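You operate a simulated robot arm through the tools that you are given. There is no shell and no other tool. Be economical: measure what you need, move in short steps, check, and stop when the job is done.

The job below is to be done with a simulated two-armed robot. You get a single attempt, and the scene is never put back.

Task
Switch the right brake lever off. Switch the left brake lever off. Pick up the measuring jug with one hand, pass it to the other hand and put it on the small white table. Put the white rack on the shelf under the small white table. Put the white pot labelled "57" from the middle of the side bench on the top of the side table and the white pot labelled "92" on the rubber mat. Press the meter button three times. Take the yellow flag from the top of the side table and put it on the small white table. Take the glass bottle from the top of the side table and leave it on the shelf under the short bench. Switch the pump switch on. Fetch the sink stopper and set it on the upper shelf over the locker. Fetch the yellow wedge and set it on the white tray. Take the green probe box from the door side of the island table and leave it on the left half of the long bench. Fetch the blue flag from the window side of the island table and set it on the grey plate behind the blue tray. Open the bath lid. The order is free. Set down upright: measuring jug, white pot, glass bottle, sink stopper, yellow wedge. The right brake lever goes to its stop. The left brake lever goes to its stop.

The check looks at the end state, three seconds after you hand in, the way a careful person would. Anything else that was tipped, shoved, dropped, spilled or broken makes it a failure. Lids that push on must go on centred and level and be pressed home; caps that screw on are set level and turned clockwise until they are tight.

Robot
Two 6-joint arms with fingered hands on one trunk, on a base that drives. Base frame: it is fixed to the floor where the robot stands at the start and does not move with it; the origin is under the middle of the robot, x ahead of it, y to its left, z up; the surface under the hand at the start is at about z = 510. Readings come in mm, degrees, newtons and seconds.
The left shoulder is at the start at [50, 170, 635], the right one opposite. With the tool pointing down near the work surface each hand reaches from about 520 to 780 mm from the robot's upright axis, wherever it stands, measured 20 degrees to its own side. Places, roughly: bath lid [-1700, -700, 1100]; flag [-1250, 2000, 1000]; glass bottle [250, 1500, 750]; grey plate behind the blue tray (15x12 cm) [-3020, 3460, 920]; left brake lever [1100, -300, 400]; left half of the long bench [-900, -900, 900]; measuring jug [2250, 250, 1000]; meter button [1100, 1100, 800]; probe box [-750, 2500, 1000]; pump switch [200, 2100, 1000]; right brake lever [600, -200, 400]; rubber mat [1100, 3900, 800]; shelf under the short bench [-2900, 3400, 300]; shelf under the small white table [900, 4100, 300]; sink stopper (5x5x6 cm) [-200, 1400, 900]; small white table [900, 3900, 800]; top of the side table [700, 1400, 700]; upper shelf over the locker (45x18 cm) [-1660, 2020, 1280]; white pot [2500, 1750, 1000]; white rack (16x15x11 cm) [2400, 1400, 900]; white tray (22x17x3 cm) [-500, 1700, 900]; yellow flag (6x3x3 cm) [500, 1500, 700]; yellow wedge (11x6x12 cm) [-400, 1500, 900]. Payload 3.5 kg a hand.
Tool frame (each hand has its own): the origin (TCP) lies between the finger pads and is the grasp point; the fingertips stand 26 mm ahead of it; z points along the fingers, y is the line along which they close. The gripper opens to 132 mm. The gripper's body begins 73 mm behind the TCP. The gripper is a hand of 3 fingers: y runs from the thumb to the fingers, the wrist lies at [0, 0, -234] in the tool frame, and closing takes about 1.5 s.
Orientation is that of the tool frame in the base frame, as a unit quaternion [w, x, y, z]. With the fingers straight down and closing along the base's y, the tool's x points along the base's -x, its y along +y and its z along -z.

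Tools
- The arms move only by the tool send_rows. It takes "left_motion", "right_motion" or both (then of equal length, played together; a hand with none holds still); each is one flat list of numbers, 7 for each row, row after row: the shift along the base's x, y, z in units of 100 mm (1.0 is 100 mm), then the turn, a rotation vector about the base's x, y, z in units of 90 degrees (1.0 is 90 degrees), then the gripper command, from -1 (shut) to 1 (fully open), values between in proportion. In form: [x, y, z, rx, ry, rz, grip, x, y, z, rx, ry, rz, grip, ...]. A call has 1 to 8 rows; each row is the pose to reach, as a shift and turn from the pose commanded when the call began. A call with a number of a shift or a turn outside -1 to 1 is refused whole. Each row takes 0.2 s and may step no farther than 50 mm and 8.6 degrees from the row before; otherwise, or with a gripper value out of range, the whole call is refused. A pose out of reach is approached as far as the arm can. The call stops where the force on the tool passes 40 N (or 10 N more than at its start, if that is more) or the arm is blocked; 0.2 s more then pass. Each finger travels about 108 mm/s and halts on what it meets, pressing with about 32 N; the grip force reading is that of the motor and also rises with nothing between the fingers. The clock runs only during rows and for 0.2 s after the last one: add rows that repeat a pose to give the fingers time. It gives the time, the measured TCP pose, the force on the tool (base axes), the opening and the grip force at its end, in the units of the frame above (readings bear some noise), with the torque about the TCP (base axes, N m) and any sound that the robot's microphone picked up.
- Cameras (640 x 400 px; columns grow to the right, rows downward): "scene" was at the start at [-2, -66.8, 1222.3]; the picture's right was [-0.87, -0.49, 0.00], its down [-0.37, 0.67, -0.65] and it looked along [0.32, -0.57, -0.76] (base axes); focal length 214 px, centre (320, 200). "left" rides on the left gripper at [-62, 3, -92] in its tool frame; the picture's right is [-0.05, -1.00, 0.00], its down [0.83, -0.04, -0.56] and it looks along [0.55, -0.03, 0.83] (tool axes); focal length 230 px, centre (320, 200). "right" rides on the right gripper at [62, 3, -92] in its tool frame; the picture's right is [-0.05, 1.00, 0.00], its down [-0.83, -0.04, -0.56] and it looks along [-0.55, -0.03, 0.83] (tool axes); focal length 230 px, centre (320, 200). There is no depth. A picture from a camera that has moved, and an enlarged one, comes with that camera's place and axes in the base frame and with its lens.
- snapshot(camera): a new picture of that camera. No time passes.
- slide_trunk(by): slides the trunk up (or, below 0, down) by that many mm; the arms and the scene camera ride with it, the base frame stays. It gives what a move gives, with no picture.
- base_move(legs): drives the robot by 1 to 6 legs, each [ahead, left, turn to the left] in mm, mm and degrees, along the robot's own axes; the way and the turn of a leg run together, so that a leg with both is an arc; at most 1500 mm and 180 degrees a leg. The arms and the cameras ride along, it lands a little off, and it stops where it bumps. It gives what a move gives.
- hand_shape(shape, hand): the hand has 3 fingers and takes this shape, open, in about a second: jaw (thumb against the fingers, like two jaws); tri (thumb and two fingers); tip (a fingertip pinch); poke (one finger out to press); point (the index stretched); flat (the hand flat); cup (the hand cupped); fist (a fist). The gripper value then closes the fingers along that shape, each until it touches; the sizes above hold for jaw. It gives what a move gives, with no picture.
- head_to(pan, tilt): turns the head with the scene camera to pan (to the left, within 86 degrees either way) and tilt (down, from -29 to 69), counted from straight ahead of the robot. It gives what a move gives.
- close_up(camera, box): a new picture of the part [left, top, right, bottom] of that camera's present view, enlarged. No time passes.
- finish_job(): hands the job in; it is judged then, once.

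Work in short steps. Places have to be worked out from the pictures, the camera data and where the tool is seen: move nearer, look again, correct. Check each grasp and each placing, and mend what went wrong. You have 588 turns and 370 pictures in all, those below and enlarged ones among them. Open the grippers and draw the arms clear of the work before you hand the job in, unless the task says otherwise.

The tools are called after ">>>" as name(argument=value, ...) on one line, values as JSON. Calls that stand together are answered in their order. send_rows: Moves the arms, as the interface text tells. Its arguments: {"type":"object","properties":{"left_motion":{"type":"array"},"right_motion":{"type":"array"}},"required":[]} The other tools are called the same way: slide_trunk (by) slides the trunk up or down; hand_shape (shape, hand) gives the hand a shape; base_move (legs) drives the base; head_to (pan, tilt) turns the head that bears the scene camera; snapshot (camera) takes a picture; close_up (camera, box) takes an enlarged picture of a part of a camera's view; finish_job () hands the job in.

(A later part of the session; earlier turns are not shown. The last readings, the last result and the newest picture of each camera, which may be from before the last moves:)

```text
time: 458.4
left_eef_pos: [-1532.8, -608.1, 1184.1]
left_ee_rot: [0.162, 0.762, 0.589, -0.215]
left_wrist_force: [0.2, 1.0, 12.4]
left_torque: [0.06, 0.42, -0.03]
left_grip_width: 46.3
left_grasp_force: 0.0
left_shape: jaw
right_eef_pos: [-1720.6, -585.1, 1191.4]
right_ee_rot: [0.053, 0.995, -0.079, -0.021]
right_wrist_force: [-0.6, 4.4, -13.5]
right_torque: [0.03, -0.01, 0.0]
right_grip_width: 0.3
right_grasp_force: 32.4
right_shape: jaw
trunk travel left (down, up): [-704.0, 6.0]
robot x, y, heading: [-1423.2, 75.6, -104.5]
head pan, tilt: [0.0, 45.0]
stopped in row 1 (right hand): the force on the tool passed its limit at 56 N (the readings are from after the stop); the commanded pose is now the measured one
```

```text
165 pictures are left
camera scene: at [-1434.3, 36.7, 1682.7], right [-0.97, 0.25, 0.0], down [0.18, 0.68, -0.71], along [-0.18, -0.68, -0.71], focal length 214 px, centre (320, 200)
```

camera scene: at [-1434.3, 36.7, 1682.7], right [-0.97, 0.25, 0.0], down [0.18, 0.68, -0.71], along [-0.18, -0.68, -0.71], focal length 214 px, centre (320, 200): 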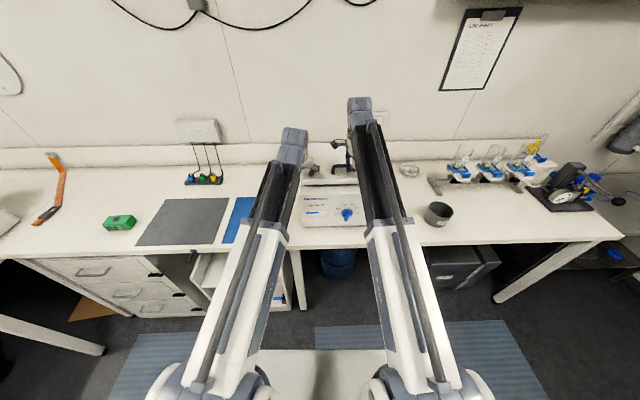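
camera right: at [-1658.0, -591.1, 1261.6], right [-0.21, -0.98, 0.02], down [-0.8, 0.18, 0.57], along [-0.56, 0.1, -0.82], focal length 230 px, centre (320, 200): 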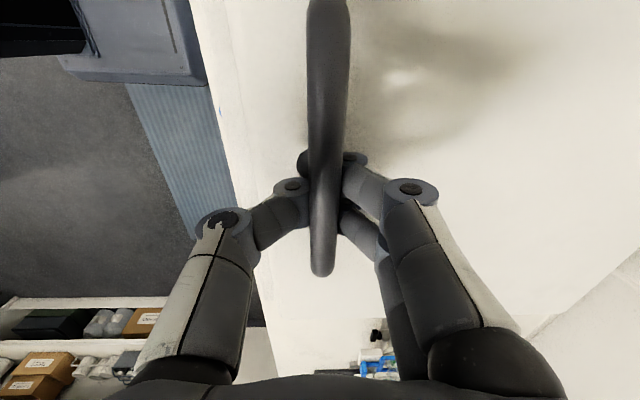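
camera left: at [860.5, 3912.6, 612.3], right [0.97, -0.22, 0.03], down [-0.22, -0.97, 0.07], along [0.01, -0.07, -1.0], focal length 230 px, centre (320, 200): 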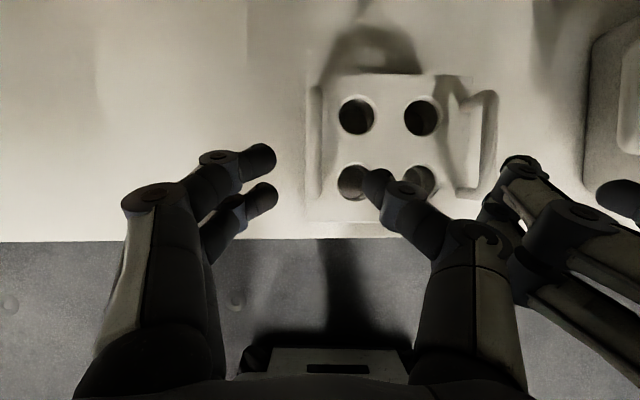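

The rising lid touched my left hand, which hovers over it. Lower back, then pull the left hand away.

>>> send_rows(right_motion=[0, 0.02, -0.1, 0, 0, 0, -1, 0, 0.04, -0.18, 0.044, -0.012, 0, -1])

>>> send_rows(left_motion=[0.1, 0.1, 0.05, 0, 0, 0, -1, 0.3, 0.25, 0.05, 0, 0, 0, -1, 0.55, 0.4, 0.05, 0, 0, 0, -1, 0.8, 0.5, 0.05, 0, 0, 0, -1, 1, 0.6, 0.05, 0, 0, 0, -1])

>>> send_rows(left_motion=[0.25, 0.05, 0, 0, 0, 0, -1, 0.5, 0.1, 0, 0, 0, 0, -1, 0.75, 0.1, 0, 0, 0, 0, -1, 1, 0.1, 0, 0, 0, 0, -1])

>>> snapshot(camera="right")

>>> snapshot(camera="scene")

```text
time: 459.1
left_eef_pos: [-1533.1, -608.9, 1183.7]
left_ee_rot: [0.161, 0.762, 0.59, -0.213]
left_wrist_force: [1.5, 0.6, 1.4]
left_torque: [0.01, 0.03, 0.01]
left_grip_width: 45.8
left_grasp_force: 0.1
left_shape: jaw
right_eef_pos: [-1721.0, -580.3, 1176.1]
right_ee_rot: [0.02, 0.997, -0.077, -0.013]
right_wrist_force: [3.6, 6.8, -0.3]
right_torque: [-0.02, 0.03, 0.01]
right_grip_width: 0.0
right_grasp_force: 32.1
right_shape: jaw
trunk travel left (down, up): [-704.0, 6.0]
robot x, y, heading: [-1423.5, 75.9, -104.6]
head pan, tilt: [0.0, 45.0]
```

```text
time: 460.2
left_eef_pos: [-1432.1, -546.9, 1188.9]
left_ee_rot: [0.162, 0.763, 0.589, -0.214]
left_wrist_force: [0.4, 0.1, -0.2]
left_torque: [-0.01, 0.01, -0.03]
left_grip_width: 0.1
left_grasp_force: 31.8
left_shape: jaw
right_eef_pos: [-1720.5, -580.3, 1174.4]
right_ee_rot: [0.021, 0.997, -0.078, -0.012]
right_wrist_force: [5.8, 9.1, 0.0]
right_torque: [-0.03, 0.0, -0.03]
right_grip_width: 0.0
right_grasp_force: 31.7
right_shape: jaw
trunk travel left (down, up): [-704.0, 6.0]
robot x, y, heading: [-1421.6, 79.8, -104.4]
head pan, tilt: [0.0, 45.0]
```

```text
time: 461.2
left_eef_pos: [-1331.9, -538.3, 1188.1]
left_ee_rot: [0.161, 0.762, 0.589, -0.214]
left_wrist_force: [-0.5, 0.2, -0.2]
left_torque: [0.0, 0.01, 0.02]
left_grip_width: 0.1
left_grasp_force: 31.7
left_shape: jaw
right_eef_pos: [-1720.0, -580.4, 1175.2]
right_ee_rot: [0.02, 0.997, -0.078, -0.013]
right_wrist_force: [4.9, 8.6, -0.4]
right_torque: [-0.02, 0.04, -0.05]
right_grip_width: 0.0
right_grasp_force: 32.1
right_shape: jaw
trunk travel left (down, up): [-704.0, 6.0]
robot x, y, heading: [-1425.4, 73.6, -104.6]
head pan, tilt: [0.0, 45.0]
```

```text
164 pictures are left
camera right: at [-1658.3, -589.5, 1264.8], right [-0.21, -0.98, 0.04], down [-0.8, 0.19, 0.57], along [-0.57, 0.08, -0.82], focal length 230 px, centre (320, 200)
```

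right: 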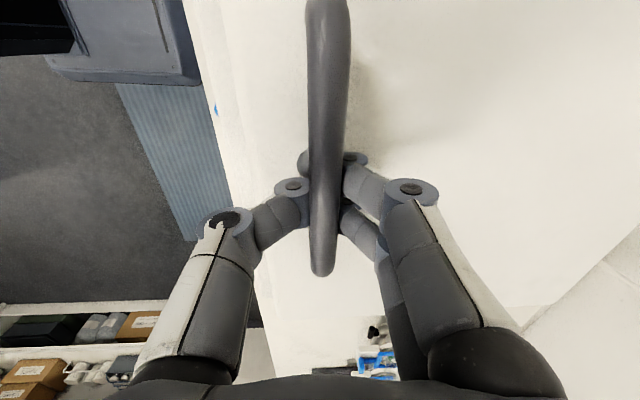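

```text
163 pictures are left
camera scene: at [-1433.4, 37.8, 1682.8], right [-0.97, 0.25, 0.0], down [0.18, 0.68, -0.71], along [-0.18, -0.68, -0.71], focal length 214 px, centre (320, 200)
```

scene: 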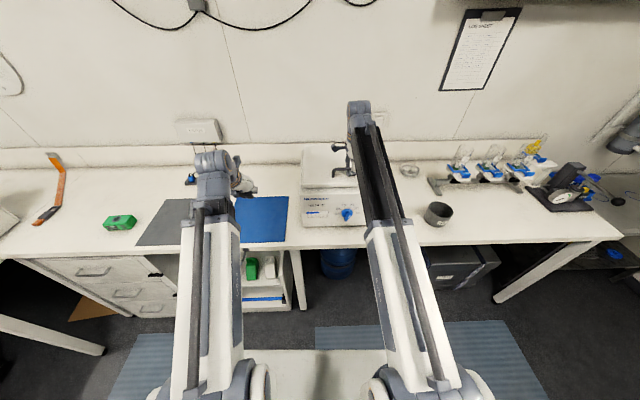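

Left hand is clear. Retry the lift along the arc.

>>> send_rows(right_motion=[-0.019, -0.07, 0.37, -0.07, 0.02, 0, -1, -0.051, -0.19, 0.72, -0.158, 0.043, 0, -1])

>>> snapshot(camera="scene")

```text
time: 461.9
left_eef_pos: [-1334.2, -543.2, 1185.9]
left_ee_rot: [0.16, 0.763, 0.589, -0.213]
left_wrist_force: [0.3, -0.3, -0.3]
left_torque: [0.02, 0.01, 0.0]
left_grip_width: 0.0
left_grasp_force: 31.9
left_shape: jaw
right_eef_pos: [-1727.4, -605.3, 1244.3]
right_ee_rot: [0.144, 0.986, -0.078, -0.036]
right_wrist_force: [0.6, -19.0, -13.1]
right_torque: [0.29, 0.01, 0.02]
right_grip_width: 0.1
right_grasp_force: 32.0
right_shape: jaw
trunk travel left (down, up): [-704.0, 6.0]
robot x, y, heading: [-1423.9, 75.5, -104.6]
head pan, tilt: [0.0, 45.0]
```

```text
162 pictures are left
camera scene: at [-1434.7, 31.3, 1682.3], right [-0.97, 0.25, 0.0], down [0.18, 0.69, -0.7], along [-0.18, -0.68, -0.71], focal length 214 px, centre (320, 200)
```

scene: 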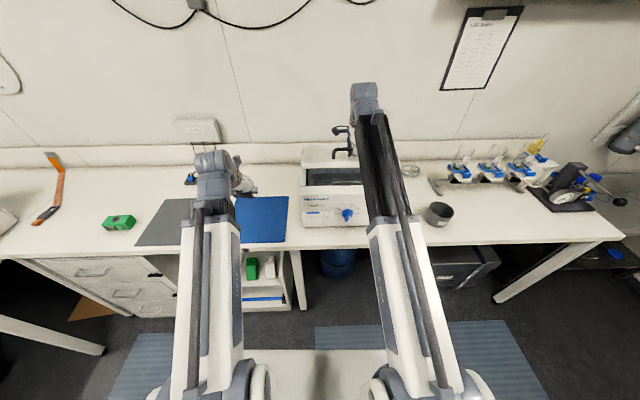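

The lid is rising and I see the bath opening. Continue with a bit more forward motion.

>>> send_rows(right_motion=[-0.07, -0.26, 0.3, -0.088, 0.0236, 0, -1, -0.13, -0.48, 0.59, -0.176, 0.047, 0, -1, -0.195, -0.73, 0.84, -0.264, 0.071, 0, -1])

>>> snapshot(camera="scene")

```text
time: 462.6
left_eef_pos: [-1332.4, -540.3, 1187.7]
left_ee_rot: [0.161, 0.763, 0.589, -0.214]
left_wrist_force: [-0.3, 0.0, 0.0]
left_torque: [0.0, -0.03, 0.02]
left_grip_width: 0.0
left_grasp_force: 32.0
left_shape: jaw
right_eef_pos: [-1743.9, -671.5, 1326.4]
right_ee_rot: [0.344, 0.933, -0.075, -0.074]
right_wrist_force: [7.6, 6.9, -13.8]
right_torque: [3.87, -0.9, -0.01]
right_grip_width: 0.0
right_grasp_force: 31.7
right_shape: jaw
trunk travel left (down, up): [-704.0, 6.0]
robot x, y, heading: [-1425.9, 75.8, -104.6]
head pan, tilt: [0.0, 45.0]
```

```text
161 pictures are left
camera scene: at [-1433.7, 35.8, 1682.6], right [-0.97, 0.25, 0.0], down [0.18, 0.68, -0.71], along [-0.18, -0.68, -0.71], focal length 214 px, centre (320, 200)
```

scene: 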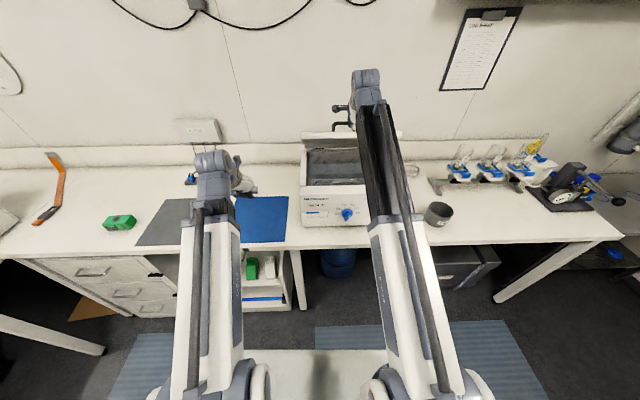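

>>> send_rows(right_motion=[-0.077, -0.29, 0.22, -0.05, 0.013, 0, -1, -0.162, -0.6, 0.39, -0.11, 0.03, 0, -1, -0.25, -0.93, 0.5, -0.18, 0.048, 0, -1])

>>> snapshot(camera="scene")

```text
time: 463.3
left_eef_pos: [-1331.8, -535.1, 1191.2]
left_ee_rot: [0.162, 0.762, 0.589, -0.215]
left_wrist_force: [-0.5, 0.3, 0.1]
left_torque: [-0.02, -0.01, -0.03]
left_grip_width: 0.0
left_grasp_force: 32.3
left_shape: jaw
right_eef_pos: [-1754.8, -719.4, 1375.4]
right_ee_rot: [0.428, 0.897, -0.072, -0.086]
right_wrist_force: [11.3, 23.8, 16.2]
right_torque: [4.66, -1.27, 0.21]
right_grip_width: 0.0
right_grasp_force: 31.8
right_shape: jaw
right hand out of reach, approached as far as the arm can: row 2, 3
trunk travel left (down, up): [-704.0, 6.0]
robot x, y, heading: [-1425.6, 75.2, -104.9]
head pan, tilt: [0.0, 45.0]
stopped in row 3 (right hand): the force on the tool passed its limit at 47 N (the readings are from after the stop); the commanded pose is now the measured one
```

```text
160 pictures are left
camera scene: at [-1431.8, 43.2, 1683.4], right [-0.97, 0.25, 0.0], down [0.18, 0.68, -0.71], along [-0.18, -0.69, -0.7], focal length 214 px, centre (320, 200)
```

scene: 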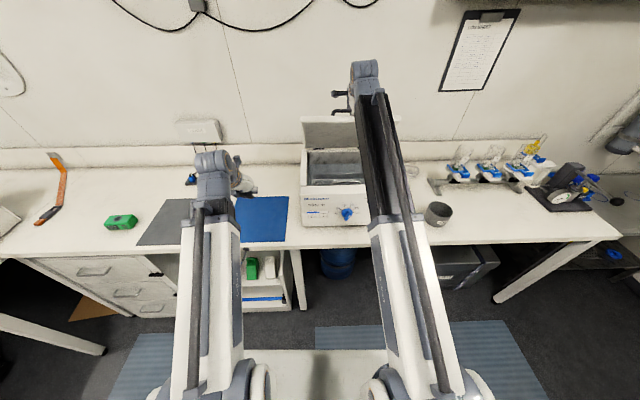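

Lid is ~55–60° open but the arm is at its reach. Use the base to push forward gently.

>>> base_move(legs=[[50, 0, 0]])

>>> close_up(camera="scene", box=[270, 50, 430, 240])

```text
time: 464.1
left_eef_pos: [-1333.5, -545.5, 1190.5]
left_ee_rot: [0.161, 0.763, 0.589, -0.214]
left_wrist_force: [-1.1, 0.0, 0.8]
left_torque: [-0.03, 0.04, -0.01]
left_grip_width: 0.1
left_grasp_force: 31.9
left_shape: jaw
right_eef_pos: [-1755.1, -728.8, 1379.7]
right_ee_rot: [0.43, 0.896, -0.073, -0.086]
right_wrist_force: [7.2, 22.7, 17.1]
right_torque: [4.23, -1.11, -0.02]
right_grip_width: 0.2
right_grasp_force: 32.1
right_shape: jaw
trunk travel left (down, up): [-704.0, 6.0]
robot x, y, heading: [-1424.6, 64.1, -104.6]
head pan, tilt: [0.0, 45.0]
stopped in leg 1: the force on the tool passed its limit at 51 N (the readings are from after the stop); the commanded pose is now the measured one
```

```text
2.11 times, centred on (350, 145) of scene
camera zoom: at [-1434.6, 32.0, 1682.7], right [-0.97, 0.25, 0.0], down [0.18, 0.68, -0.71], along [-0.18, -0.69, -0.7], focal length 452 px, centre (257, 316)
```

zoom: 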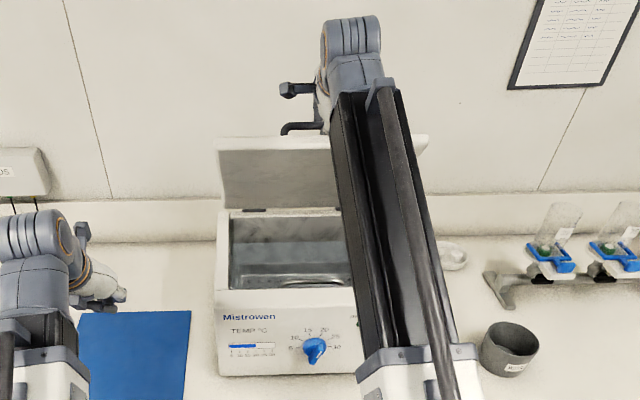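

I realise the handle side turns to face the wall, so the right hand can only take it partway (≈52°). I'll bring the left hand, pointing forward, against the underside to push it over while the right still supports it.

>>> send_rows(left_motion=[-0.12, 0.03, 0.1, -0.09, 0.024, 0, -1, -0.25, 0.06, 0.2, -0.18, 0.048, 0, -1, -0.37, 0.09, 0.3, -0.27, 0.072, 0, -1, -0.5, 0.12, 0.4, -0.36, 0.096, 0, -1, -0.62, 0.15, 0.5, -0.45, 0.12, 0, -1, -0.75, 0.18, 0.6, -0.54, 0.145, 0, -1, -0.87, 0.2, 0.7, -0.63, 0.169, 0, -1, -0.98, 0.22, 0.8, -0.644, 0.173, 0, -1])

>>> snapshot(camera="left")

>>> snapshot(camera="scene")

```text
time: 465.5
left_eef_pos: [-1436.5, -642.0, 1283.7]
left_ee_rot: [0.388, 0.607, 0.469, -0.511]
left_wrist_force: [0.1, 0.4, 0.6]
left_torque: [0.01, -0.03, 0.01]
left_grip_width: 0.0
left_grasp_force: 32.5
left_shape: jaw
left hand out of reach, approached as far as the arm can: row 1, 2, 3, 4, 5, 6, 7
right_eef_pos: [-1756.2, -728.1, 1380.0]
right_ee_rot: [0.429, 0.896, -0.072, -0.086]
right_wrist_force: [6.1, 20.9, 15.2]
right_torque: [4.04, -1.05, 0.02]
right_grip_width: 0.0
right_grasp_force: 31.9
right_shape: jaw
trunk travel left (down, up): [-704.0, 6.0]
robot x, y, heading: [-1428.8, 63.5, -104.4]
head pan, tilt: [0.0, 45.0]
stopped in row 7 (right hand): the force on the tool passed its limit at 40 N (the readings are from after the stop); the commanded pose is now the measured one
```

```text
158 pictures are left
camera left: at [-1410.4, -565.6, 1360.7], right [-0.97, 0.25, 0.06], down [0.13, 0.68, -0.72], along [-0.22, -0.69, -0.69], focal length 230 px, centre (320, 200)
```

left: 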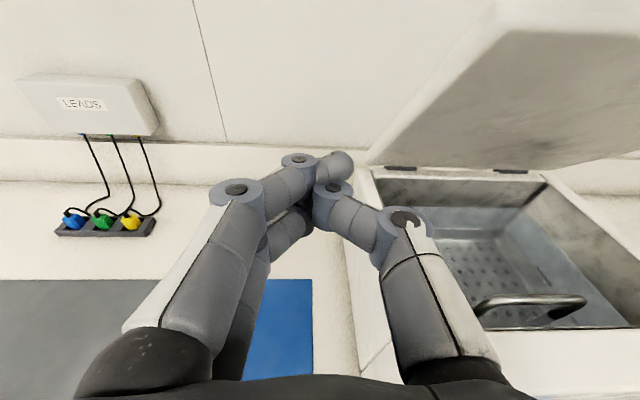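

```text
157 pictures are left
camera scene: at [-1434.5, 31.7, 1682.8], right [-0.97, 0.25, 0.0], down [0.18, 0.68, -0.71], along [-0.18, -0.69, -0.7], focal length 214 px, centre (320, 200)
```

scene: 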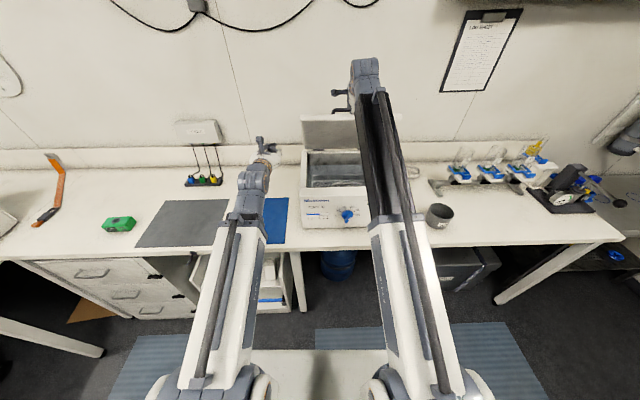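

Good view of the lid's underside. Relax the right hand slightly and move the left hand sideways in front of the lid.

>>> send_rows(left_motion=[-0.3, 0.08, 0, 0, 0, 0, -1, -0.6, 0.16, 0, 0, 0, 0, -1, -0.95, 0.25, 0, 0, 0, 0, -1], right_motion=[0.01, 0.05, 0.03, 0.05, -0.014, 0, -1, 0.02, 0.08, 0.04, 0.1, -0.027, 0, -1, 0.02, 0.08, 0.04, 0.15, -0.04, 0, -1])

>>> snapshot(camera="left")

```text
time: 466.3
left_eef_pos: [-1523.5, -628.7, 1276.3]
left_ee_rot: [0.386, 0.609, 0.47, -0.509]
left_wrist_force: [0.1, 0.2, 0.0]
left_torque: [0.01, 0.0, 0.01]
left_grip_width: 0.0
left_grasp_force: 31.5
left_shape: jaw
right_eef_pos: [-1748.7, -696.6, 1348.8]
right_ee_rot: [0.321, 0.942, -0.075, -0.066]
right_wrist_force: [-1.7, -13.4, -26.7]
right_torque: [0.67, -0.23, 0.05]
right_grip_width: 0.0
right_grasp_force: 32.0
right_shape: jaw
right hand out of reach, approached as far as the arm can: row 1, 2, 3
trunk travel left (down, up): [-704.0, 6.0]
robot x, y, heading: [-1427.4, 64.2, -104.6]
head pan, tilt: [0.0, 45.0]
stopped in row 3 (right hand): the force on the tool passed its limit at 43 N (the readings are from after the stop); the commanded pose is now the measured one
```

```text
156 pictures are left
camera left: at [-1498.0, -553.3, 1355.6], right [-0.97, 0.25, 0.06], down [0.13, 0.69, -0.71], along [-0.22, -0.68, -0.7], focal length 230 px, centre (320, 200)
```

left: 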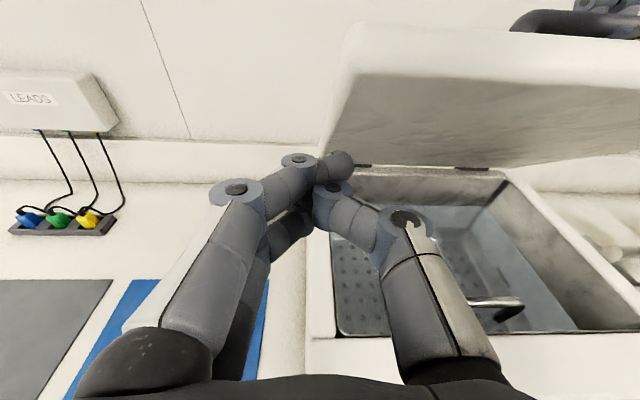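

>>> send_rows(left_motion=[-0.3, 0.08, 0, 0, 0, 0, -1, -0.55, 0.14, 0, 0, 0, 0, -1, -0.6, -0.06, 0, 0, 0, 0, -1, -0.65, -0.25, 0, 0, 0, 0, -1, -0.7, -0.45, 0, 0, 0, 0, -1])

>>> snapshot(camera="left")

```text
time: 467.5
left_eef_pos: [-1593.4, -675.0, 1275.3]
left_ee_rot: [0.386, 0.609, 0.472, -0.507]
left_wrist_force: [1.8, 6.6, -6.3]
left_torque: [0.04, -0.07, -0.07]
left_grip_width: 0.1
left_grasp_force: 31.8
left_shape: jaw
right_eef_pos: [-1749.4, -698.5, 1350.2]
right_ee_rot: [0.323, 0.941, -0.074, -0.066]
right_wrist_force: [-2.7, -23.7, -28.6]
right_torque: [1.14, -0.35, 0.0]
right_grip_width: 0.0
right_grasp_force: 32.3
right_shape: jaw
trunk travel left (down, up): [-704.0, 6.0]
robot x, y, heading: [-1427.4, 65.8, -104.5]
head pan, tilt: [0.0, 45.0]
```

```text
155 pictures are left
camera left: at [-1568.2, -600.2, 1353.3], right [-0.97, 0.25, 0.06], down [0.13, 0.69, -0.71], along [-0.22, -0.68, -0.7], focal length 230 px, centre (320, 200)
```

left: 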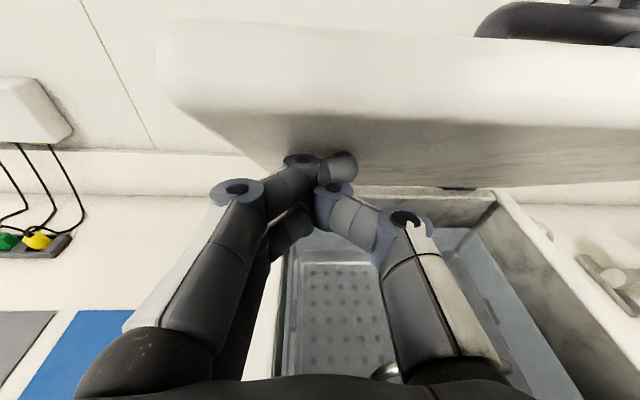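

The left fingers now support the underside. Open the right hand and withdraw it upward, leaving the lid on the left hand.

>>> send_rows(right_motion=[-0.03, -0.1, 0, 0, 0, 0, -0.6, -0.05, -0.15, 0.02, 0, 0, 0, 0, -0.05, -0.15, 0.02, 0, 0, 0, 0.5, -0.05, -0.15, 0.02, 0, 0, 0, 1, -0.05, -0.15, 0.02, 0, 0, 0, 1])

>>> snapshot(camera="right")

>>> snapshot(camera="left")

```text
time: 468.2
left_eef_pos: [-1590.3, -666.3, 1273.1]
left_ee_rot: [0.386, 0.611, 0.474, -0.503]
left_wrist_force: [3.3, 11.1, -20.2]
left_torque: [0.24, -0.38, -0.16]
left_grip_width: 0.0
left_grasp_force: 32.4
left_shape: jaw
right_eef_pos: [-1749.9, -693.2, 1364.4]
right_ee_rot: [0.335, 0.937, -0.074, -0.068]
right_wrist_force: [-2.6, -12.7, 11.8]
right_torque: [0.36, -0.09, 0.04]
right_grip_width: 83.9
right_grasp_force: 0.0
right_shape: jaw
right hand out of reach, approached as far as the arm can: row 1, 2, 3
trunk travel left (down, up): [-704.0, 6.0]
robot x, y, heading: [-1426.7, 67.9, -104.7]
head pan, tilt: [0.0, 45.0]
stopped in row 3 (left hand): the force on the tool passed its limit at 44 N (the readings are from after the stop); the commanded pose is now the measured one
```

```text
154 pictures are left
camera right: at [-1672.7, -649.3, 1431.1], right [-0.14, -0.76, 0.64], down [-0.71, 0.53, 0.46], along [-0.69, -0.39, -0.61], focal length 230 px, centre (320, 200)
```

right: 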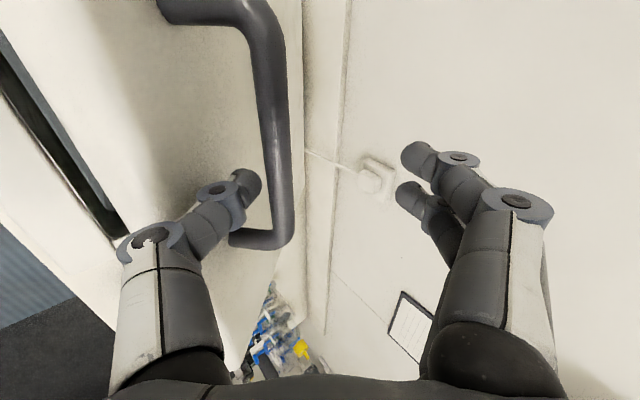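

```text
153 pictures are left
camera left: at [-1565.7, -593.1, 1352.4], right [-0.97, 0.24, 0.06], down [0.13, 0.7, -0.7], along [-0.21, -0.67, -0.71], focal length 230 px, centre (320, 200)
```

left: 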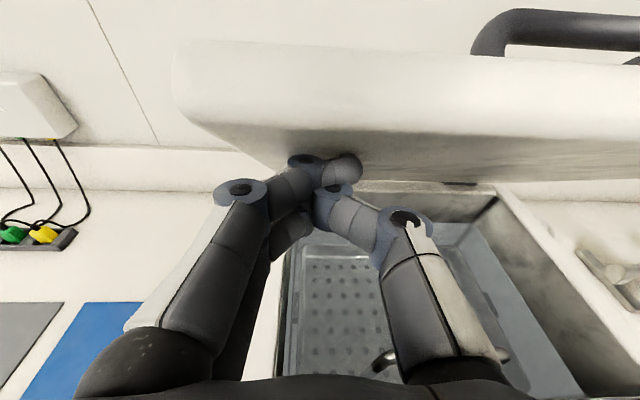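

The right thumb lies under the bar pointing toward the hinge; withdraw it along its own axis (back and up).

>>> send_rows(right_motion=[0.03, 0.1, 0.13, 0, 0, 0, 1, 0.07, 0.25, 0.3, 0, 0, 0, 1, 0.11, 0.4, 0.47, 0, 0, 0, 1, 0.16, 0.6, 0.6, 0, 0, 0, 1])

>>> snapshot(camera="right")

>>> snapshot(camera="scene")

```text
time: 469.2
left_eef_pos: [-1591.2, -669.1, 1276.1]
left_ee_rot: [0.386, 0.61, 0.473, -0.505]
left_wrist_force: [1.0, 1.1, 0.3]
left_torque: [0.01, -0.01, -0.01]
left_grip_width: 0.0
left_grasp_force: 31.7
left_shape: jaw
right_eef_pos: [-1730.9, -631.6, 1418.9]
right_ee_rot: [0.33, 0.939, -0.075, -0.068]
right_wrist_force: [0.1, 0.5, -0.4]
right_torque: [-0.02, 0.01, 0.02]
right_grip_width: 131.9
right_grasp_force: 0.0
right_shape: jaw
trunk travel left (down, up): [-704.0, 6.0]
robot x, y, heading: [-1430.1, 63.5, -104.8]
head pan, tilt: [0.0, 45.0]
```

```text
152 pictures are left
camera right: at [-1655.5, -588.7, 1486.8], right [-0.15, -0.76, 0.63], down [-0.71, 0.52, 0.47], along [-0.69, -0.38, -0.62], focal length 230 px, centre (320, 200)
```

right: 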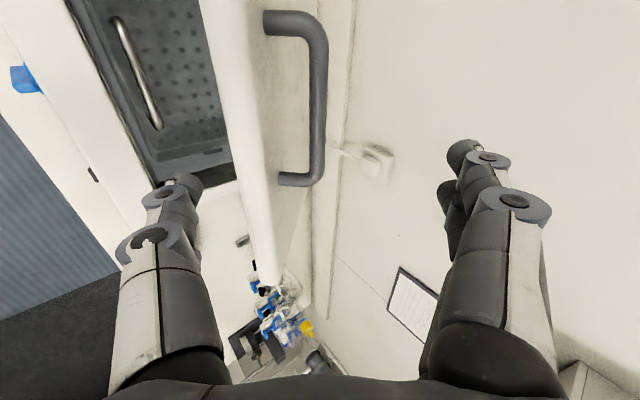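

```text
151 pictures are left
camera scene: at [-1436.5, 25.6, 1682.8], right [-0.97, 0.25, 0.0], down [0.18, 0.68, -0.71], along [-0.18, -0.68, -0.71], focal length 214 px, centre (320, 200)
```

scene: 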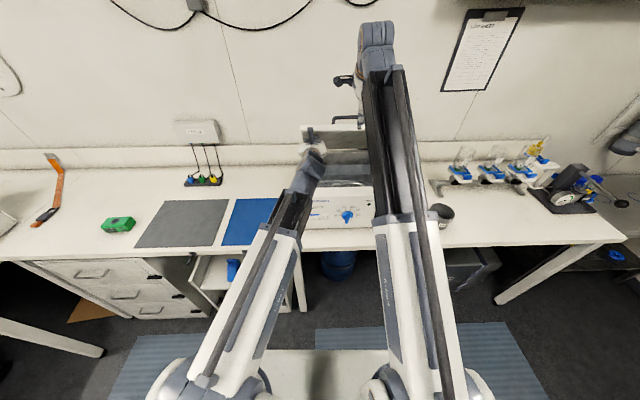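

>>> snapshot(camera="left")

>>> close_up(camera="scene", box=[280, 100, 400, 240])

```text
150 pictures are left
camera left: at [-1566.2, -594.5, 1354.9], right [-0.97, 0.25, 0.06], down [0.13, 0.69, -0.71], along [-0.21, -0.68, -0.7], focal length 230 px, centre (320, 200)
```

left: 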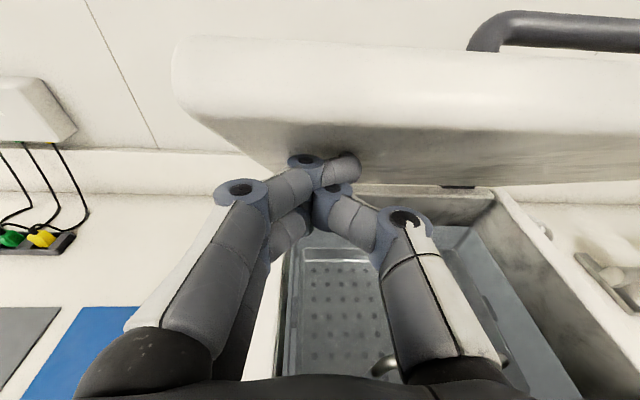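

```text
2.86 times, centred on (340, 170) of scene
camera zoom: at [-1436.5, 25.6, 1682.8], right [-0.97, 0.25, 0.0], down [0.18, 0.68, -0.71], along [-0.18, -0.68, -0.71], focal length 613 px, centre (263, 286)
```

zoom: 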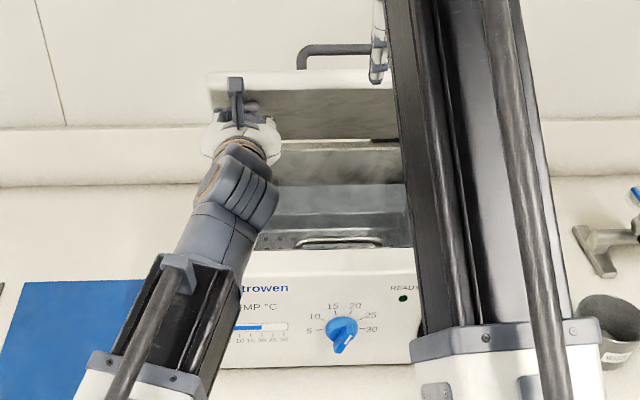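

The hinge holds with friction. Push the underside forward with the left hand.

>>> send_rows(left_motion=[-0.04, -0.15, 0.03, 0, 0, 0, -1, -0.08, -0.3, 0.06, 0, 0, 0, -1, -0.12, -0.45, 0.08, 0, 0, 0, -1, -0.16, -0.6, 0.1, 0, 0, 0, -1, -0.2, -0.75, 0.1, 0, 0, 0, -1, -0.24, -0.9, 0.1, 0, 0, 0, -1])

>>> close_up(camera="scene", box=[280, 80, 400, 220])

```text
time: 470.6
left_eef_pos: [-1614.9, -761.4, 1285.8]
left_ee_rot: [0.387, 0.61, 0.473, -0.505]
left_wrist_force: [1.1, 0.0, -0.3]
left_torque: [-0.02, 0.0, -0.02]
left_grip_width: 0.3
left_grasp_force: 31.5
left_shape: jaw
right_eef_pos: [-1732.0, -634.5, 1419.6]
right_ee_rot: [0.331, 0.938, -0.074, -0.066]
right_wrist_force: [-0.6, -0.7, 0.6]
right_torque: [0.01, 0.01, -0.02]
right_grip_width: 131.9
right_grasp_force: 0.2
right_shape: jaw
trunk travel left (down, up): [-704.0, 6.0]
robot x, y, heading: [-1424.2, 62.4, -104.7]
head pan, tilt: [0.0, 45.0]
```

```text
2.86 times, centred on (340, 150) of scene
camera zoom: at [-1436.8, 25.1, 1682.7], right [-0.97, 0.25, 0.0], down [0.18, 0.68, -0.71], along [-0.18, -0.68, -0.71], focal length 613 px, centre (263, 343)
```

zoom: 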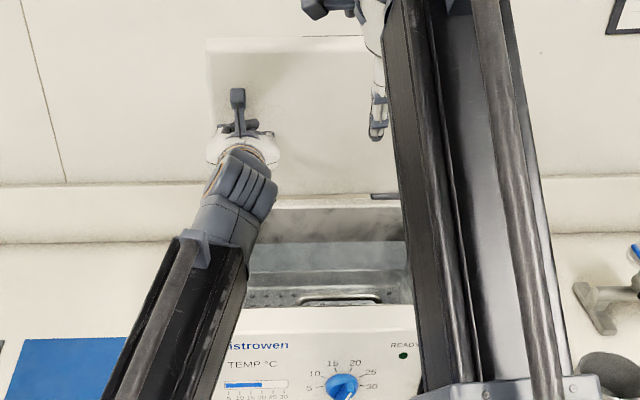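

Lid ≈70°. Push further toward vertical and beyond.

>>> send_rows(left_motion=[-0.05, -0.19, -0.02, 0, 0, 0, -1, -0.1, -0.38, -0.04, 0, 0, 0, -1, -0.15, -0.56, -0.06, 0, 0, 0, -1, -0.2, -0.75, -0.08, 0, 0, 0, -1, -0.25, -0.93, -0.1, 0, 0, 0, -1])

>>> close_up(camera="scene", box=[280, 60, 400, 200])

```text
time: 471.8
left_eef_pos: [-1639.1, -855.0, 1273.5]
left_ee_rot: [0.387, 0.61, 0.473, -0.505]
left_wrist_force: [0.8, 0.2, -0.2]
left_torque: [-0.01, -0.02, 0.02]
left_grip_width: 0.1
left_grasp_force: 32.6
left_shape: jaw
right_eef_pos: [-1732.0, -634.0, 1420.6]
right_ee_rot: [0.331, 0.938, -0.074, -0.066]
right_wrist_force: [0.7, 0.2, -0.5]
right_torque: [-0.02, 0.0, -0.01]
right_grip_width: 131.9
right_grasp_force: 0.1
right_shape: jaw
trunk travel left (down, up): [-704.0, 6.0]
robot x, y, heading: [-1425.8, 68.2, -104.4]
head pan, tilt: [0.0, 45.0]
```

```text
2.86 times, centred on (340, 130) of scene
camera zoom: at [-1436.9, 25.1, 1682.7], right [-0.97, 0.25, 0.0], down [0.18, 0.68, -0.71], along [-0.18, -0.68, -0.71], focal length 613 px, centre (263, 400)
```

zoom: 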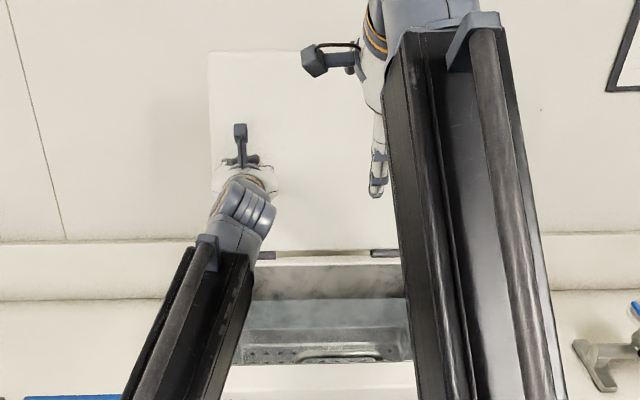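

The lid looks upright or past. Withdraw the left hand and verify it stays.

>>> send_rows(left_motion=[0.05, 0.19, 0.02, 0, 0, 0, -1, 0.1, 0.38, 0.04, 0, 0, 0, -1, 0.15, 0.56, 0.06, 0, 0, 0, -1, 0.2, 0.75, 0.08, 0, 0, 0, -1, 0.25, 0.93, 0.08, 0, 0, 0, -1])

>>> base_move(legs=[[-300, 0, 0]])

>>> snapshot(camera="scene")

>>> close_up(camera="scene", box=[270, 70, 430, 210])

```text
time: 473.0
left_eef_pos: [-1615.4, -759.9, 1284.0]
left_ee_rot: [0.387, 0.61, 0.472, -0.506]
left_wrist_force: [0.4, 0.5, -0.2]
left_torque: [-0.03, 0.03, -0.01]
left_grip_width: 0.0
left_grasp_force: 32.0
left_shape: jaw
right_eef_pos: [-1732.6, -632.2, 1420.5]
right_ee_rot: [0.331, 0.938, -0.074, -0.067]
right_wrist_force: [-0.2, 0.4, 0.6]
right_torque: [0.01, 0.0, -0.02]
right_grip_width: 132.0
right_grasp_force: 0.0
right_shape: jaw
trunk travel left (down, up): [-704.0, 6.0]
robot x, y, heading: [-1426.3, 64.2, -104.5]
head pan, tilt: [0.0, 45.0]
```

```text
time: 475.1
left_eef_pos: [-1537.7, -468.1, 1283.7]
left_ee_rot: [0.388, 0.609, 0.475, -0.504]
left_wrist_force: [0.1, 0.3, 0.2]
left_torque: [0.02, -0.03, 0.01]
left_grip_width: 0.1
left_grasp_force: 32.3
left_shape: jaw
right_eef_pos: [-1654.9, -341.4, 1422.3]
right_ee_rot: [0.331, 0.938, -0.072, -0.067]
right_wrist_force: [-0.2, 0.5, -0.3]
right_torque: [-0.02, 0.03, -0.01]
right_grip_width: 131.9
right_grasp_force: 0.0
right_shape: jaw
trunk travel left (down, up): [-704.0, 6.0]
robot x, y, heading: [-1352.6, 354.4, -104.4]
head pan, tilt: [0.0, 45.0]
```

```text
146 pictures are left
camera scene: at [-1361.4, 318.6, 1682.8], right [-0.97, 0.25, 0.0], down [0.17, 0.68, -0.71], along [-0.17, -0.69, -0.71], focal length 214 px, centre (320, 200)
```

scene: 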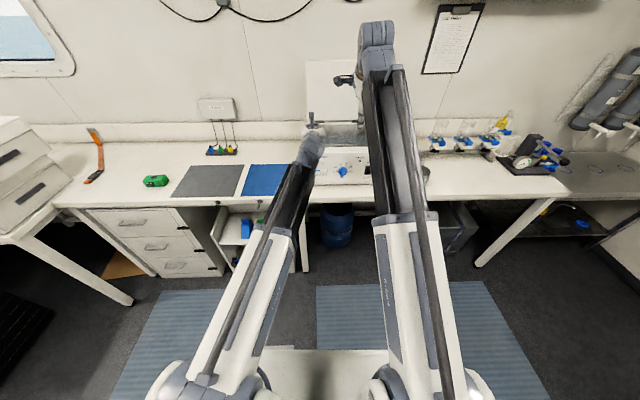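

```text
2.86 times, centred on (350, 140) of scene
camera zoom: at [-1361.4, 318.6, 1682.8], right [-0.97, 0.25, 0.0], down [0.17, 0.68, -0.71], along [-0.17, -0.69, -0.71], focal length 613 px, centre (234, 371)
```

zoom: 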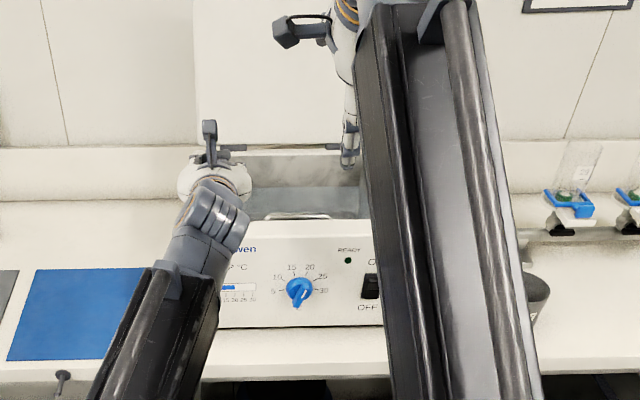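

The lid stays open. Bring both hands back to fingers-down in a comfortable posture.

>>> send_rows(left_motion=[0.1, 0.1, -0.1, 0.0849, -0.0221, 0, -1, 0.2, 0.2, -0.2, 0.1698, -0.0442, 0, -1, 0.3, 0.3, -0.3, 0.2547, -0.0663, 0, 0, 0.4, 0.4, -0.4, 0.3396, -0.0884, 0, 0.5, 0.5, 0.5, -0.5, 0.4245, -0.1105, 0, 1, 0.6, 0.6, -0.6, 0.5094, -0.1326, 0, 1, 0.7, 0.7, -0.7, 0.5943, -0.1547, 0, 1, 0.8, 0.8, -0.8, 0.6792, -0.1768, 0, 1], right_motion=[-0.03, 0.1, -0.12, 0.039, 0.0193, 0.0815, 1, -0.06, 0.2, -0.25, 0.078, 0.0386, 0.163, 1, -0.09, 0.3, -0.37, 0.117, 0.0579, 0.2445, 1, -0.12, 0.4, -0.5, 0.156, 0.0772, 0.326, 1, -0.15, 0.5, -0.62, 0.195, 0.0965, 0.4075, 1, -0.18, 0.6, -0.75, 0.234, 0.1158, 0.489, 1, -0.2, 0.7, -0.87, 0.273, 0.1351, 0.5705, 1, -0.2, 0.8, -1, 0.312, 0.1544, 0.652, 1])

>>> send_rows(left_motion=[0.2, 0.2, -0.1, 0.0849, -0.0221, 0, 1, 0.4, 0.4, -0.2, 0.1698, -0.0438, 0, 1, 0.7, 0.6, -0.3, 0.1698, -0.0438, 0, 1, 1, 0.7, -0.4, 0.1698, -0.0438, 0, 1], right_motion=[-0.1, 0.1, -0.2, 0.039, 0.0193, 0.0815, 1, -0.2, 0.2, -0.4, 0.078, 0.0386, 0.163, 1, -0.3, 0.4, -0.6, 0.1175, 0.0584, 0.245, 1, -0.3, 0.4, -0.9, 0.1175, 0.0584, 0.245, 1])

>>> snapshot(camera="scene")

```text
time: 476.9
left_eef_pos: [-1457.7, -389.0, 1202.1]
left_ee_rot: [0.083, 0.782, 0.608, -0.109]
left_wrist_force: [0.3, 1.4, -0.5]
left_torque: [0.01, -0.02, -0.02]
left_grip_width: 131.6
left_grasp_force: 0.1
left_shape: jaw
right_eef_pos: [-1675.2, -261.3, 1322.1]
right_ee_rot: [0.099, 0.888, 0.448, -0.021]
right_wrist_force: [0.6, 0.0, 0.1]
right_torque: [-0.02, -0.01, 0.0]
right_grip_width: 131.9
right_grasp_force: 0.1
right_shape: jaw
trunk travel left (down, up): [-704.0, 6.0]
robot x, y, heading: [-1350.2, 359.6, -104.1]
head pan, tilt: [0.0, 45.0]
```

```text
time: 477.9
left_eef_pos: [-1357.4, -318.5, 1161.9]
left_ee_rot: [-0.001, 0.789, 0.614, 0.0]
left_wrist_force: [-0.7, -0.2, 0.0]
left_torque: [0.0, 0.0, -0.03]
left_grip_width: 131.6
left_grasp_force: 0.1
left_shape: jaw
right_eef_pos: [-1703.9, -221.4, 1229.9]
right_ee_rot: [-0.002, 0.791, 0.612, 0.0]
right_wrist_force: [-0.3, 0.3, -0.2]
right_torque: [-0.03, 0.04, -0.02]
right_grip_width: 132.1
right_grasp_force: 0.2
right_shape: jaw
trunk travel left (down, up): [-704.0, 6.0]
robot x, y, heading: [-1352.0, 357.5, -104.1]
head pan, tilt: [0.0, 45.0]
```

```text
144 pictures are left
camera scene: at [-1361.5, 316.9, 1682.8], right [-0.97, 0.25, 0.0], down [0.17, 0.69, -0.71], along [-0.17, -0.68, -0.71], focal length 214 px, centre (320, 200)
```

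scene: 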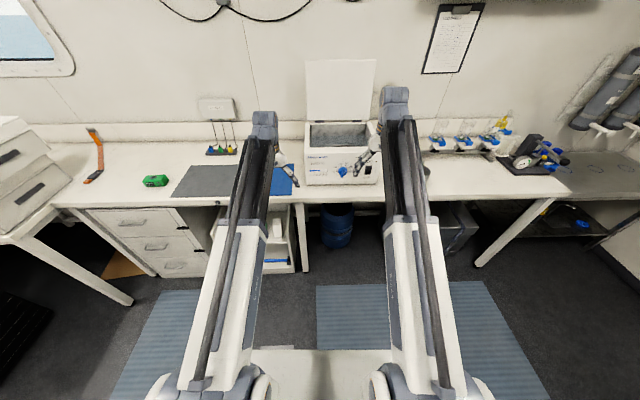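

Turn around to face the island's window side and look.

>>> base_move(legs=[[-100, 0, 0], [0, 0, 90], [0, 0, 89.5], [150, -500, 0]])

>>> head_to(pan=0, tilt=30)

>>> snapshot(camera="scene")

>>> head_to(pan=45, tilt=15)

>>> snapshot(camera="scene")

```text
time: 489.4
left_eef_pos: [-817.1, 1165.9, 1163.0]
left_ee_rot: [0.0, -0.627, 0.779, 0.0]
left_wrist_force: [0.7, 0.6, 0.1]
left_torque: [-0.02, 0.02, -0.03]
left_grip_width: 131.8
left_grasp_force: 0.1
left_shape: jaw
right_eef_pos: [-466.5, 1080.9, 1229.7]
right_ee_rot: [0.0, -0.625, 0.781, 0.0]
right_wrist_force: [0.6, 0.1, 0.9]
right_torque: [-0.02, 0.02, -0.01]
right_grip_width: 131.9
right_grasp_force: 0.0
right_shape: jaw
trunk travel left (down, up): [-704.0, 6.0]
robot x, y, heading: [-800.8, 491.9, 77.7]
head pan, tilt: [0.0, 45.0]
```

```text
time: 490.1
left_eef_pos: [-817.0, 1165.7, 1162.3]
left_ee_rot: [0.001, -0.626, 0.779, 0.0]
left_wrist_force: [0.0, 0.1, 0.3]
left_torque: [0.03, 0.0, -0.02]
left_grip_width: 131.5
left_grasp_force: 0.0
left_shape: jaw
right_eef_pos: [-466.5, 1079.3, 1230.2]
right_ee_rot: [0.001, -0.625, 0.781, 0.0]
right_wrist_force: [0.7, -0.2, -0.1]
right_torque: [0.01, 0.0, -0.01]
right_grip_width: 132.0
right_grasp_force: 0.1
right_shape: jaw
trunk travel left (down, up): [-704.0, 6.0]
robot x, y, heading: [-799.9, 491.3, 77.5]
head pan, tilt: [0.0, 30.0]
```

```text
143 pictures are left
camera scene: at [-791.2, 540.7, 1705.3], right [0.98, -0.22, 0.0], down [-0.11, -0.49, -0.87], along [0.19, 0.85, -0.5], focal length 214 px, centre (320, 200)
```

scene: 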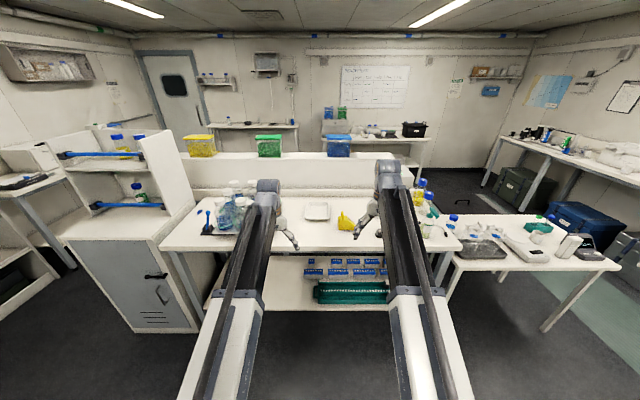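

```text
time: 491.2
left_eef_pos: [-817.1, 1165.7, 1163.1]
left_ee_rot: [0.0, -0.627, 0.779, 0.001]
left_wrist_force: [0.0, -0.4, -0.7]
left_torque: [0.0, 0.0, 0.0]
left_grip_width: 132.1
left_grasp_force: 0.0
left_shape: jaw
right_eef_pos: [-468.0, 1079.8, 1230.5]
right_ee_rot: [0.001, -0.624, 0.781, 0.0]
right_wrist_force: [-0.8, 0.0, -0.3]
right_torque: [-0.01, 0.0, 0.01]
right_grip_width: 131.8
right_grasp_force: 0.1
right_shape: jaw
trunk travel left (down, up): [-704.0, 6.0]
robot x, y, heading: [-803.4, 494.7, 77.5]
head pan, tilt: [45.0, 15.0]
```

```text
142 pictures are left
camera scene: at [-861.0, 531.3, 1729.5], right [0.84, 0.54, 0.0], down [0.14, -0.22, -0.97], along [-0.52, 0.81, -0.26], focal length 214 px, centre (320, 200)
```

scene: 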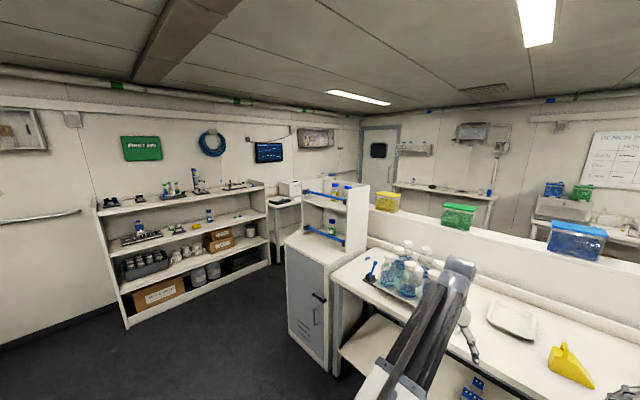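

>>> head_to(pan=0, tilt=40)

>>> close_up(camera="scene", box=[180, 130, 480, 260])

>>> close_up(camera="scene", box=[390, 140, 550, 240])

>>> close_up(camera="scene", box=[40, 80, 280, 240])

```text
time: 492.4
left_eef_pos: [-817.4, 1165.7, 1161.5]
left_ee_rot: [0.001, -0.627, 0.779, 0.0]
left_wrist_force: [0.0, 0.0, 0.0]
left_torque: [0.04, -0.02, -0.02]
left_grip_width: 131.8
left_grasp_force: 0.0
left_shape: jaw
right_eef_pos: [-467.0, 1080.5, 1229.9]
right_ee_rot: [0.0, -0.625, 0.78, 0.0]
right_wrist_force: [0.6, 0.4, 0.5]
right_torque: [-0.01, -0.01, 0.01]
right_grip_width: 131.8
right_grasp_force: 0.0
right_shape: jaw
trunk travel left (down, up): [-704.0, 6.0]
robot x, y, heading: [-801.6, 489.2, 77.5]
head pan, tilt: [0.0, 40.0]
```

```text
2.13 times, centred on (330, 195) of scene
camera zoom: at [-792.5, 535.5, 1690.0], right [0.98, -0.22, 0.0], down [-0.14, -0.63, -0.77], along [0.17, 0.75, -0.64], focal length 458 px, centre (299, 211)
```

zoom: 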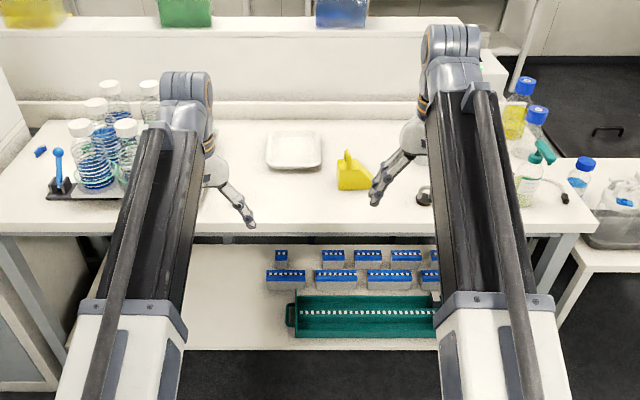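

```text
4.00 times, centred on (470, 190) of scene
camera zoom: at [-792.5, 535.5, 1690.0], right [0.98, -0.22, 0.0], down [-0.14, -0.63, -0.77], along [0.17, 0.75, -0.64], focal length 858 px, centre (-280, 240)
```

zoom: 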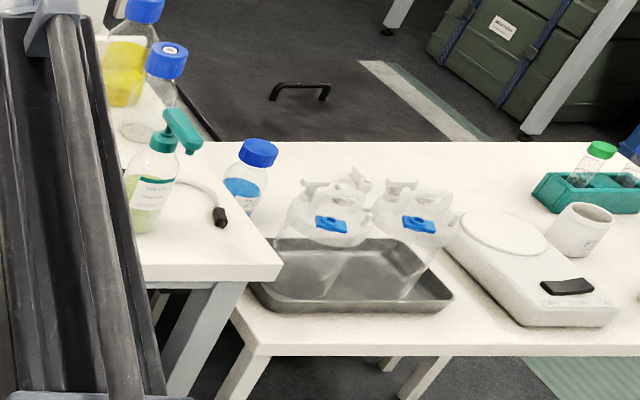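

```text
2.50 times, centred on (160, 160) of scene
camera zoom: at [-792.5, 535.5, 1690.0], right [0.98, -0.22, 0.0], down [-0.14, -0.63, -0.77], along [0.17, 0.75, -0.64], focal length 536 px, centre (720, 300)
```

zoom: 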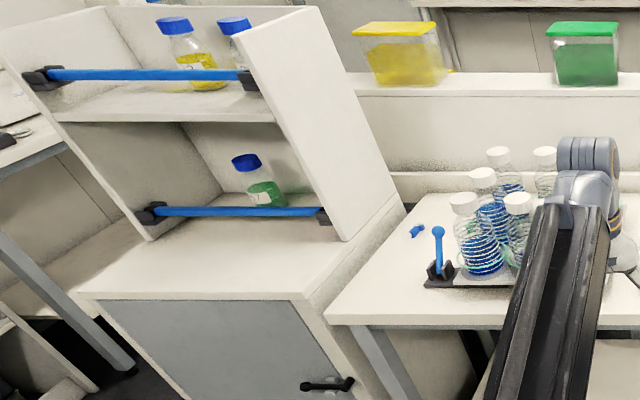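

I see the wedge ≈(-404,1550), tray ≈(-535,1757), stopper ≈(-247,1415), blue flag near the clamp at the left end. Bring the right hand over the wedge.

>>> base_move(legs=[[0, 90, -2.5], [470, 0, 0]])

>>> snapshot(camera="right")

>>> snapshot(camera="scene")

```text
time: 495.9
left_eef_pos: [-756.0, 1642.5, 1162.6]
left_ee_rot: [0.0, -0.611, 0.792, 0.0]
left_wrist_force: [-0.2, 0.1, 0.1]
left_torque: [-0.01, -0.02, 0.01]
left_grip_width: 132.1
left_grasp_force: 0.1
left_shape: jaw
right_eef_pos: [-409.0, 1543.2, 1229.7]
right_ee_rot: [0.0, -0.609, 0.793, 0.001]
right_wrist_force: [0.1, 0.1, -0.4]
right_torque: [-0.01, 0.0, 0.01]
right_grip_width: 132.0
right_grasp_force: 0.0
right_shape: jaw
trunk travel left (down, up): [-704.0, 6.0]
robot x, y, heading: [-769.2, 967.5, 75.1]
head pan, tilt: [0.0, 40.0]
```

```text
138 pictures are left
camera right: at [-428.8, 1485.4, 1320.9], right [-0.95, 0.31, 0.0], down [0.26, 0.79, 0.55], along [0.17, 0.53, -0.83], focal length 230 px, centre (320, 200)
```

right: 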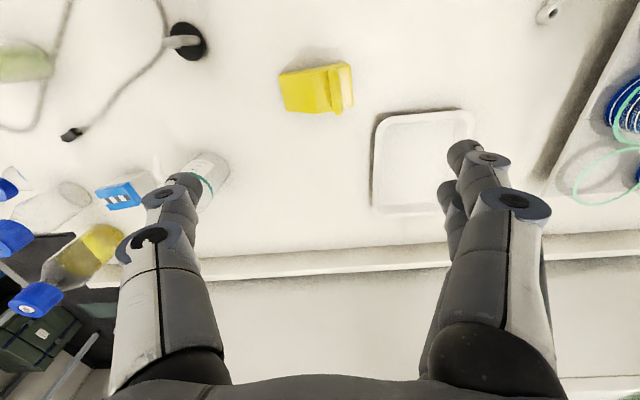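

```text
137 pictures are left
camera scene: at [-756.7, 1013.1, 1690.0], right [0.97, -0.26, 0.0], down [-0.16, -0.62, -0.77], along [0.2, 0.74, -0.64], focal length 214 px, centre (320, 200)
```

scene: 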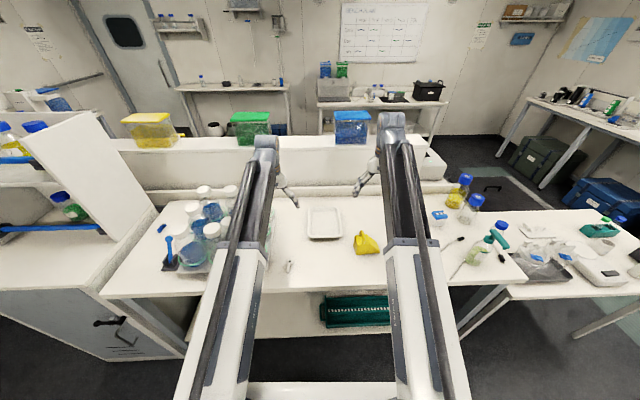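

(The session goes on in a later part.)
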